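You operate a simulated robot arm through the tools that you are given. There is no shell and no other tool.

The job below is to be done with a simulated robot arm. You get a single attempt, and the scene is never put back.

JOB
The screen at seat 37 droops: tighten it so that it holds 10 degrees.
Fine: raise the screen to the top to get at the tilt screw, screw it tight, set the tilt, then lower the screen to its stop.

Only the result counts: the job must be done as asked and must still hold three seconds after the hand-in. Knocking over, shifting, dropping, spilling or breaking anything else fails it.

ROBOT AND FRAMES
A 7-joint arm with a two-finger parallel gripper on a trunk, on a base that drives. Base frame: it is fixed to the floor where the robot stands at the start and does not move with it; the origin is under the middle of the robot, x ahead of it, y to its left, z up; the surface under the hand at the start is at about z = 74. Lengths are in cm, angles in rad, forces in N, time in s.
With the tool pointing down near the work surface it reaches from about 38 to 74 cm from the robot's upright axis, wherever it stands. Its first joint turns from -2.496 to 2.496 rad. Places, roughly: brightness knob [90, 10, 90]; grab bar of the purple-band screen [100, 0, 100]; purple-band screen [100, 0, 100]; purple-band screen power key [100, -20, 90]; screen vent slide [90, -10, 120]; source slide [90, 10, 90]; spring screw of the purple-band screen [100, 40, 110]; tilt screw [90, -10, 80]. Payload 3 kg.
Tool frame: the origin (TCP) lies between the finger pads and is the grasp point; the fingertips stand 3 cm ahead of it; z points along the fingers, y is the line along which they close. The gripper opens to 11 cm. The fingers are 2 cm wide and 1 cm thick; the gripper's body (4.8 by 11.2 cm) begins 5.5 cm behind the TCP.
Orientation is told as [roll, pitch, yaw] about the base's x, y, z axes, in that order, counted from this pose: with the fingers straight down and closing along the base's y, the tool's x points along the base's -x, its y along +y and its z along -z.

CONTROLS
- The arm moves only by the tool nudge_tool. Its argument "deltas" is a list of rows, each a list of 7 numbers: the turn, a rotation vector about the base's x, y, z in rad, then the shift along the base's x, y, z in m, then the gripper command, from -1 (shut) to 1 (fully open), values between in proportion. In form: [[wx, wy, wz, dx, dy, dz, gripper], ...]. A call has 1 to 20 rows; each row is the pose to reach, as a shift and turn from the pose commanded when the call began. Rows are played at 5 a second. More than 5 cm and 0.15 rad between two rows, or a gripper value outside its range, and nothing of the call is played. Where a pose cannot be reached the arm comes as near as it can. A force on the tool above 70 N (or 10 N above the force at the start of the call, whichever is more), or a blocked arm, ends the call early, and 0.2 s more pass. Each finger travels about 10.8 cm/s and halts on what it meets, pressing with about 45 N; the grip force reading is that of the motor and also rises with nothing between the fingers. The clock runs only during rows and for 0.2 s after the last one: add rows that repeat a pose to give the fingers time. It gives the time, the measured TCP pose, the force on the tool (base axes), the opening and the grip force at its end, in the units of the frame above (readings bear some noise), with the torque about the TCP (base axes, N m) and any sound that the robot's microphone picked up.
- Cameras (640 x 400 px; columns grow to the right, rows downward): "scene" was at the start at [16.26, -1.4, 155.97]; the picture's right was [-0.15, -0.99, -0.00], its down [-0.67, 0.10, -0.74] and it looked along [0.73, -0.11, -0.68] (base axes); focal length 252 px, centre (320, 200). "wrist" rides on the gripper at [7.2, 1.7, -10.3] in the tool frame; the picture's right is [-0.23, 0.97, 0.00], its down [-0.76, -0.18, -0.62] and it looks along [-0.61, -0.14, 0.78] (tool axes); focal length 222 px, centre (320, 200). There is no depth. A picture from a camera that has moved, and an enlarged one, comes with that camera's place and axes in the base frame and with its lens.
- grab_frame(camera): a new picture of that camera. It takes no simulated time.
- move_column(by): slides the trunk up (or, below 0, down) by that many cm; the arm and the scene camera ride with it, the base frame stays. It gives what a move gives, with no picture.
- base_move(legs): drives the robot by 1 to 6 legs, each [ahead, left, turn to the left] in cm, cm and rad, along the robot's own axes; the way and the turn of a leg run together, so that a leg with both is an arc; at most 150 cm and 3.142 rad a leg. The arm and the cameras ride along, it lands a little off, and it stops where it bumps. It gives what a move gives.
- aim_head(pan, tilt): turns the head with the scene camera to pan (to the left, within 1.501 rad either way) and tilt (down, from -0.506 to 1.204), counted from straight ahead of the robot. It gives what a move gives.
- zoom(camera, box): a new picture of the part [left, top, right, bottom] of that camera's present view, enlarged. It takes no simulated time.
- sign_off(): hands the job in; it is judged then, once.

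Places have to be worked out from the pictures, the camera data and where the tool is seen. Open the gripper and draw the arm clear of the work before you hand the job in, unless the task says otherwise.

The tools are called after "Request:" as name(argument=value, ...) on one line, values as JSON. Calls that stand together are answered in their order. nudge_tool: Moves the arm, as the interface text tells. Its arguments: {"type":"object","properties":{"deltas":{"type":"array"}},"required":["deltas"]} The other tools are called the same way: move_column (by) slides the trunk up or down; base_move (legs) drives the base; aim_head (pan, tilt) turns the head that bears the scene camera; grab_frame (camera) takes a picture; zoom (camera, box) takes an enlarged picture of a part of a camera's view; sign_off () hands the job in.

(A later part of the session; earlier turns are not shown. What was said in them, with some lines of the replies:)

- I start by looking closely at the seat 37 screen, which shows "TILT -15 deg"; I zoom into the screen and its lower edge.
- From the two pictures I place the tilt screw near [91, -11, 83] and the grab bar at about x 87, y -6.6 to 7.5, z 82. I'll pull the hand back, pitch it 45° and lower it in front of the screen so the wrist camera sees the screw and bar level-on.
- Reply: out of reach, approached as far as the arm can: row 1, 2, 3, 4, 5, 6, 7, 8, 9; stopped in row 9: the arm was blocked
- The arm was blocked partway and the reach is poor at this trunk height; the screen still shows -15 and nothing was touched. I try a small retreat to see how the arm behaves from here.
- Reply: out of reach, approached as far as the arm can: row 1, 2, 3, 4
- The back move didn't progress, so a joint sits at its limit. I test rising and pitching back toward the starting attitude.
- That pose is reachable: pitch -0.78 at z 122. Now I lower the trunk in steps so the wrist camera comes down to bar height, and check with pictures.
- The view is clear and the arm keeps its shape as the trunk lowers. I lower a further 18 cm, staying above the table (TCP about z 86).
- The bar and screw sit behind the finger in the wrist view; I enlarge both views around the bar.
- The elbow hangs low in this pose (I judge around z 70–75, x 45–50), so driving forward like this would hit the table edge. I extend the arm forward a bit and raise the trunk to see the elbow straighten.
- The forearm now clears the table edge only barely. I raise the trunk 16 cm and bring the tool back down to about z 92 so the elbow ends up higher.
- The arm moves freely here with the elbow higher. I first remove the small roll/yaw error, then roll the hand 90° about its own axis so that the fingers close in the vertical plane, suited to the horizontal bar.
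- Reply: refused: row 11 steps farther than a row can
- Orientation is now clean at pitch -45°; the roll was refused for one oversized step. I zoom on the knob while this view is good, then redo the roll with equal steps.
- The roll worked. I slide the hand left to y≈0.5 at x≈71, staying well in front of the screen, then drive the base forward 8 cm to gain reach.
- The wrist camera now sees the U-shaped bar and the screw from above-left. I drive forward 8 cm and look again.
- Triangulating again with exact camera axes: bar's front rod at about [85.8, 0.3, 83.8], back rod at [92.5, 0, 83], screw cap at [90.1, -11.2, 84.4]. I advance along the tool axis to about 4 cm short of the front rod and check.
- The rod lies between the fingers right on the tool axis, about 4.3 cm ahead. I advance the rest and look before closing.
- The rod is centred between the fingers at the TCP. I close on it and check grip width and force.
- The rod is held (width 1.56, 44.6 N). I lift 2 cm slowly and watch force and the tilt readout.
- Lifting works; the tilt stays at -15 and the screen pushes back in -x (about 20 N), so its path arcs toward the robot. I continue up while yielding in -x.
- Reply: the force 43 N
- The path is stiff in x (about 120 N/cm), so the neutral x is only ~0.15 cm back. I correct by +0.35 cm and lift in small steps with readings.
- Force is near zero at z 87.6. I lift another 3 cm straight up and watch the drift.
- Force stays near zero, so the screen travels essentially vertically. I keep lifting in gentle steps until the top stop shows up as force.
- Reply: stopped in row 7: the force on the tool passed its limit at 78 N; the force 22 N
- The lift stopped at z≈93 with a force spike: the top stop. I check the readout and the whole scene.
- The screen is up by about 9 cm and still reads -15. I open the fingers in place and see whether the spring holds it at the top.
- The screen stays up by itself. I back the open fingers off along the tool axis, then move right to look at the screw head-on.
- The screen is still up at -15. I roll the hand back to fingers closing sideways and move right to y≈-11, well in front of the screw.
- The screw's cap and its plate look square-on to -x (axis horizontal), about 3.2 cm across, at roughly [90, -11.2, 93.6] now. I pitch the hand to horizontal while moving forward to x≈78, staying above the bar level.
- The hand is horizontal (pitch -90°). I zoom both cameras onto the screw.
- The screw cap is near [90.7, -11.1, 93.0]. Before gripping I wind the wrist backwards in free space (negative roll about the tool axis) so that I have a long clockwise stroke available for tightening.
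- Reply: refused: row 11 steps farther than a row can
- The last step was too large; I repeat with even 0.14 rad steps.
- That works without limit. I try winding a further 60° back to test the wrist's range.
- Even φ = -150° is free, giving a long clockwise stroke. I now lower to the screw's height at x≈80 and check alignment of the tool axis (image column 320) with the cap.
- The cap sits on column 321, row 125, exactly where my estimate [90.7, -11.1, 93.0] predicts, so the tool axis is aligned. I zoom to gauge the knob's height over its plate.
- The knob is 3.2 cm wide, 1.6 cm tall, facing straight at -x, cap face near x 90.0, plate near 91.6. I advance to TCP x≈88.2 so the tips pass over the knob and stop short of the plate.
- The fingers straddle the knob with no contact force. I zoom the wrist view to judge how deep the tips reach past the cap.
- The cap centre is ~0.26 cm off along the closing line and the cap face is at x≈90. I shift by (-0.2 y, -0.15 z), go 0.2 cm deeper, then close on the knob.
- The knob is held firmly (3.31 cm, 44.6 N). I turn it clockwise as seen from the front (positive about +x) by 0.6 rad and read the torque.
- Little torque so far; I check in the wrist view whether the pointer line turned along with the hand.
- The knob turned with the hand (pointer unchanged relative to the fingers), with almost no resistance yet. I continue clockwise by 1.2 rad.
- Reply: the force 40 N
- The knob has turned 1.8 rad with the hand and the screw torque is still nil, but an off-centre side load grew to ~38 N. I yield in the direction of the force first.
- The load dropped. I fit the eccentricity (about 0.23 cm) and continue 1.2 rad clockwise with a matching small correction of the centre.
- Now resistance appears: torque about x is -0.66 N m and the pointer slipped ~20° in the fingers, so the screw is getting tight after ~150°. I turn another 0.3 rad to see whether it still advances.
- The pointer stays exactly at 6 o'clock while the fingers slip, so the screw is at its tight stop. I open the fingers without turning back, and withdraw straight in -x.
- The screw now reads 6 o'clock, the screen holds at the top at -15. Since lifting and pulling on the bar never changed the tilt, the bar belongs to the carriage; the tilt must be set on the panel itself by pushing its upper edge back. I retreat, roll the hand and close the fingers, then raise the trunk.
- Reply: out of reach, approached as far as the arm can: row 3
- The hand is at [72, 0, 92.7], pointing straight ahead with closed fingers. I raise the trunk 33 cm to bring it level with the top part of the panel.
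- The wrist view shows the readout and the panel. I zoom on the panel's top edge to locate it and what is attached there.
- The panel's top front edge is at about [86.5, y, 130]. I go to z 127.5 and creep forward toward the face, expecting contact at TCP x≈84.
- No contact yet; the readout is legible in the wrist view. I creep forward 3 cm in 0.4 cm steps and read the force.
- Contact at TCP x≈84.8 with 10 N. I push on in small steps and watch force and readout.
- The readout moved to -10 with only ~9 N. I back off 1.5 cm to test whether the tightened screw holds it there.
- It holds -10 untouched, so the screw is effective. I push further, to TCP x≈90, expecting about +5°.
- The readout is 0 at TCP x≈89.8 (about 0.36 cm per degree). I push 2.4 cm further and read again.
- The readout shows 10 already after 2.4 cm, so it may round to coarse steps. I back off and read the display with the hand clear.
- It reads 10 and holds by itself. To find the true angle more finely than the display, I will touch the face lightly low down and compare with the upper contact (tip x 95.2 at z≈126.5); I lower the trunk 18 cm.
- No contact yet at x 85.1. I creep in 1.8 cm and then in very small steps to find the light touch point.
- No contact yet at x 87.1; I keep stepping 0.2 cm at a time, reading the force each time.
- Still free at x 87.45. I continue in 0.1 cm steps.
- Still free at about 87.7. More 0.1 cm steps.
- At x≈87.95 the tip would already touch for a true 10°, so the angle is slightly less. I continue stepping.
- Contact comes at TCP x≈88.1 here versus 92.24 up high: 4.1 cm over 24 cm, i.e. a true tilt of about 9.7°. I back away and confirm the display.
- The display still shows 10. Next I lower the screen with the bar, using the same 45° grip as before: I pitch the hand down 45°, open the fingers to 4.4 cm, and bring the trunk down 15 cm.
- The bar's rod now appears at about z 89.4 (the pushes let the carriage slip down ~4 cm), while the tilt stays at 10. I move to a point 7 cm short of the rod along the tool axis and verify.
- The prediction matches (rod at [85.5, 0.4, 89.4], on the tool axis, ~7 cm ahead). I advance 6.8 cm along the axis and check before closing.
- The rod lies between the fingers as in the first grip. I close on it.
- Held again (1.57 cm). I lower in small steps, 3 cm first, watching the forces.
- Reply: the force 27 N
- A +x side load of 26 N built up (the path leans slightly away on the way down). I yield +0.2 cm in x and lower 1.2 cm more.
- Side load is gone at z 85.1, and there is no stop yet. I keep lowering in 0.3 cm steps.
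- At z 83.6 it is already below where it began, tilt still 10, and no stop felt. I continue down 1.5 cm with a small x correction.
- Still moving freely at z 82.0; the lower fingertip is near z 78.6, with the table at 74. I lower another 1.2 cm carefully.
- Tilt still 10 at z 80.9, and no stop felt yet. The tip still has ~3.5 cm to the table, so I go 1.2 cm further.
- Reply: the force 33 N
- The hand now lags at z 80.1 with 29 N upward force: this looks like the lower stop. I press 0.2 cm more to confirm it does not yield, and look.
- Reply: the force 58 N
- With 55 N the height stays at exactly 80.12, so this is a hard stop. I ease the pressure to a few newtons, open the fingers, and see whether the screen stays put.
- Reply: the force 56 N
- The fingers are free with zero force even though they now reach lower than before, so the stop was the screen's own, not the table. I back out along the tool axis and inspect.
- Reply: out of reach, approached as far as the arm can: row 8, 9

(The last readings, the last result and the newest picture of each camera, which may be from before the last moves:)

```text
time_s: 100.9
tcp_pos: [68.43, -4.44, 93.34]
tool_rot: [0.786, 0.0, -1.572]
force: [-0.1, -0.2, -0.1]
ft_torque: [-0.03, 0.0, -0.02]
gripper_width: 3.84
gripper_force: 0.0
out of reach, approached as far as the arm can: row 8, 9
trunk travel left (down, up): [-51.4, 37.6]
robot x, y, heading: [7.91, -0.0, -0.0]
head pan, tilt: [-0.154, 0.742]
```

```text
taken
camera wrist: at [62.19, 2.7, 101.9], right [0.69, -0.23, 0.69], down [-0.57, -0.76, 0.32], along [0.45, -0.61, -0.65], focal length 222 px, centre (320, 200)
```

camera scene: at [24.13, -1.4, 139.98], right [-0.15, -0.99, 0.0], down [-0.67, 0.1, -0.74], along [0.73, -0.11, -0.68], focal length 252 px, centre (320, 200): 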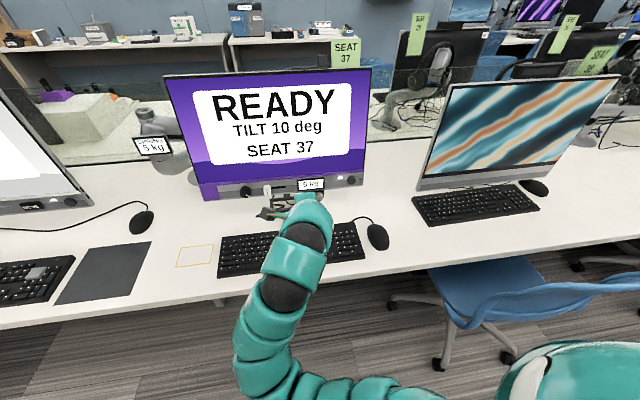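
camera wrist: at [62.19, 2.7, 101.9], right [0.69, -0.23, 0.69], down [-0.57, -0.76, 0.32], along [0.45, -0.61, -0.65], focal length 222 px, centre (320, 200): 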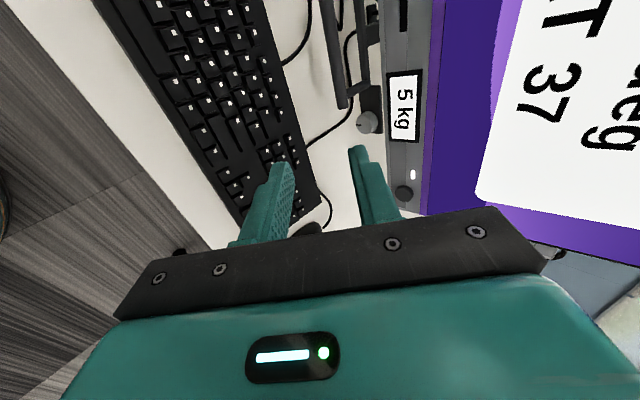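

The display shows 10 and I measure the rod at z≈80, i.e. at the stop. I pull the hand further back and up, then check all controls and the surroundings by zoom.

Request:
nudge_tool(deltas=[[0, 0, 0, 0, -0.03, 0.02, -0.1], [0, 0, 0, 0, -0.06, 0.05, 0.2], [0, 0, 0, 0, -0.1, 0.08, 0.6], [0, 0, 0, 0, -0.14, 0.11, 1], [0, 0, 0, 0, -0.18, 0.14, 1], [0, 0, 0, 0, -0.2, 0.16, 1]])

Request:
grab_frame(camera="scene")

Request:
zoom(camera="scene", box=[150, 60, 390, 210])

Request:
zoom(camera="scene", box=[220, 160, 380, 260])

```text
time_s: 102.3
tcp_pos: [67.21, -22.07, 105.78]
tool_rot: [0.797, -0.007, -1.58]
force: [0.2, 0.1, 0.3]
ft_torque: [0.0, 0.03, 0.02]
gripper_width: 10.98
gripper_force: 0.0
out of reach, approached as far as the arm can: row 5, 6
trunk travel left (down, up): [-51.4, 37.6]
robot x, y, heading: [7.65, 0.04, -0.003]
head pan, tilt: [-0.154, 0.742]
```

```text
taken
camera scene: at [24.14, -1.45, 139.97], right [-0.15, -0.99, 0.0], down [-0.67, 0.1, -0.74], along [0.73, -0.11, -0.68], focal length 252 px, centre (320, 200)
```

scene: 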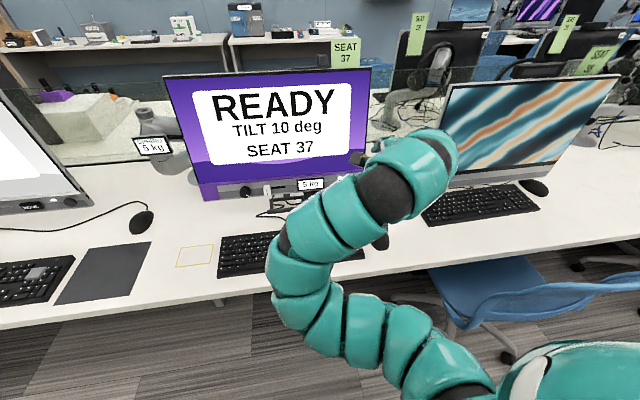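

```text
2.67 times, centred on (270, 135) of scene
camera zoom: at [24.14, -1.45, 139.97], right [-0.15, -0.99, 0.0], down [-0.67, 0.1, -0.74], along [0.73, -0.11, -0.68], focal length 673 px, centre (453, 373)
```

zoom: 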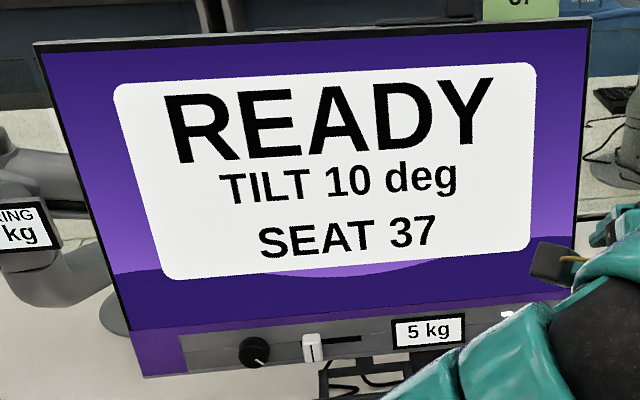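

```text
4.00 times, centred on (300, 210) of scene
camera zoom: at [24.14, -1.45, 139.97], right [-0.15, -0.99, 0.0], down [-0.67, 0.1, -0.74], along [0.73, -0.11, -0.68], focal length 1009 px, centre (400, 160)
```

zoom: 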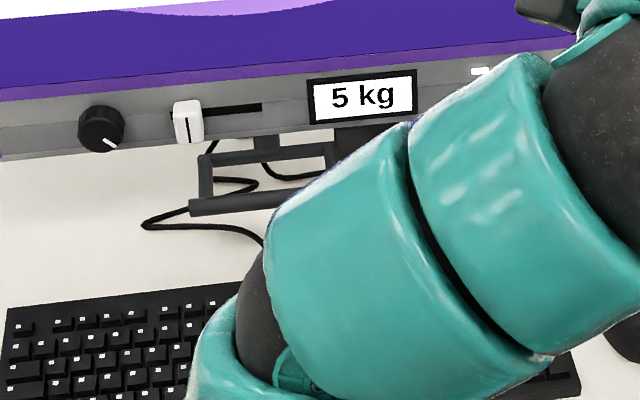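

The display reads 10 with the screen at its stop, and the brightness knob and source slide look untouched. I back the base 8 cm to draw the arm clear and take a final look at the screw.

Request:
base_move(legs=[[-8, 0, 0]])

Request:
grab_frame(camera="scene")

Request:
grab_frame(camera="wrist")

```text
time_s: 103.3
tcp_pos: [59.1, -22.03, 105.96]
tool_rot: [0.799, -0.007, -1.58]
force: [-0.3, -0.5, -0.5]
ft_torque: [0.0, -0.04, 0.02]
gripper_width: 10.99
gripper_force: 0.1
trunk travel left (down, up): [-51.4, 37.6]
robot x, y, heading: [-0.25, 0.21, -0.002]
head pan, tilt: [-0.154, 0.742]
```

```text
taken
camera scene: at [15.95, -1.4, 139.99], right [-0.15, -0.99, 0.0], down [-0.67, 0.1, -0.74], along [0.73, -0.11, -0.67], focal length 252 px, centre (320, 200)
```

scene: 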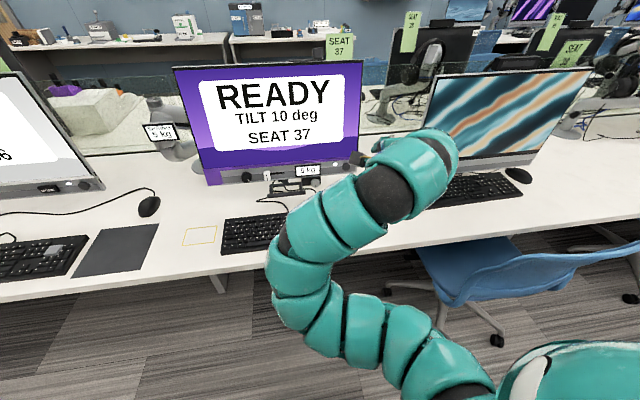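

```text
taken
camera wrist: at [52.82, -14.76, 114.31], right [0.68, -0.23, 0.7], down [-0.58, -0.75, 0.31], along [0.46, -0.62, -0.64], focal length 222 px, centre (320, 200)
```

wrist: 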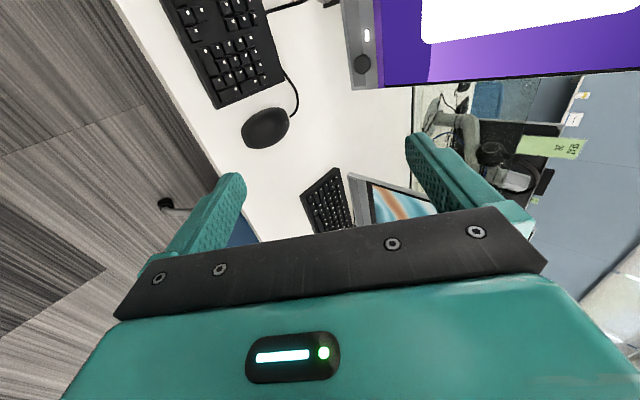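

Everything is clear of the screen. A last close look at the screw, the bar and the readout.

Request:
zoom(camera="scene", box=[256, 155, 336, 205])

Request:
zoom(camera="scene", box=[160, 55, 400, 205])

```text
8.00 times, centred on (296, 180) of scene
camera zoom: at [15.95, -1.4, 139.99], right [-0.15, -0.99, 0.0], down [-0.67, 0.1, -0.74], along [0.73, -0.11, -0.67], focal length 2019 px, centre (512, 360)
```

zoom: 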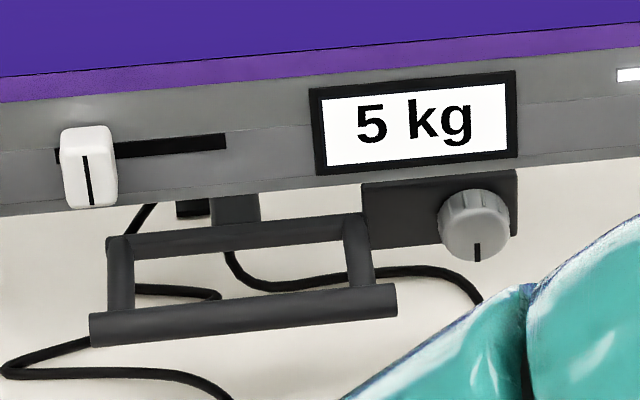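

```text
2.67 times, centred on (280, 130) of scene
camera zoom: at [15.95, -1.4, 139.99], right [-0.15, -0.99, 0.0], down [-0.67, 0.1, -0.74], along [0.73, -0.11, -0.67], focal length 673 px, centre (427, 387)
```

zoom: 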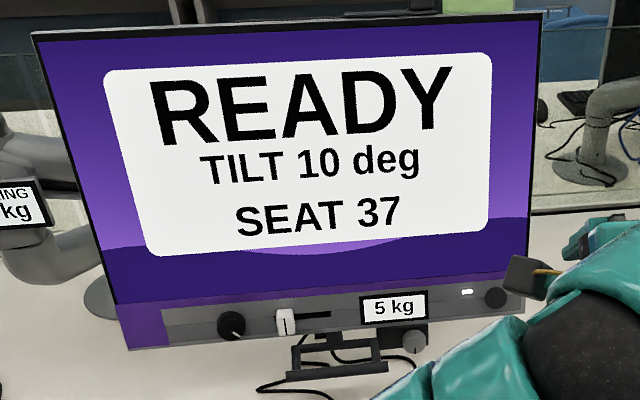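

The screw pointer is at its tight stop (6 o'clock) and the display reads TILT 10 deg. The bar is at z≈80, on the lower stop. The other controls are unchanged and the arm is clear with the gripper open, so I hand the job in.

Request:
sign_off()

```text
The job is handed in.
```

The screen at seat 37 is tightened, set to 10 degrees and lowered to its stop. The job is handed in; no verdict came back.

- **Tilt screw:** I raised the screen to its top stop and turned the screw clockwise about 150° until it would go no further. Its pointer now points straight down.
- **Tilt:** I pushed the top of the screen back until the display read 10. A touch check on the screen face gave about 9.7 to 10.1 degrees. The display still read 10 about 35 seconds later, after I had lowered the screen and backed away.
- **Height:** Pushing the screen back let it slip down about 4 cm from the top. I then lowered it by the grab bar until it stopped and would not go lower under firm pressure. That is about 4 cm below where it started.
- **Surroundings:** The brightness knob, source slide, keyboard and mouse look untouched in the last pictures. The gripper is open and the arm is clear of the screen.
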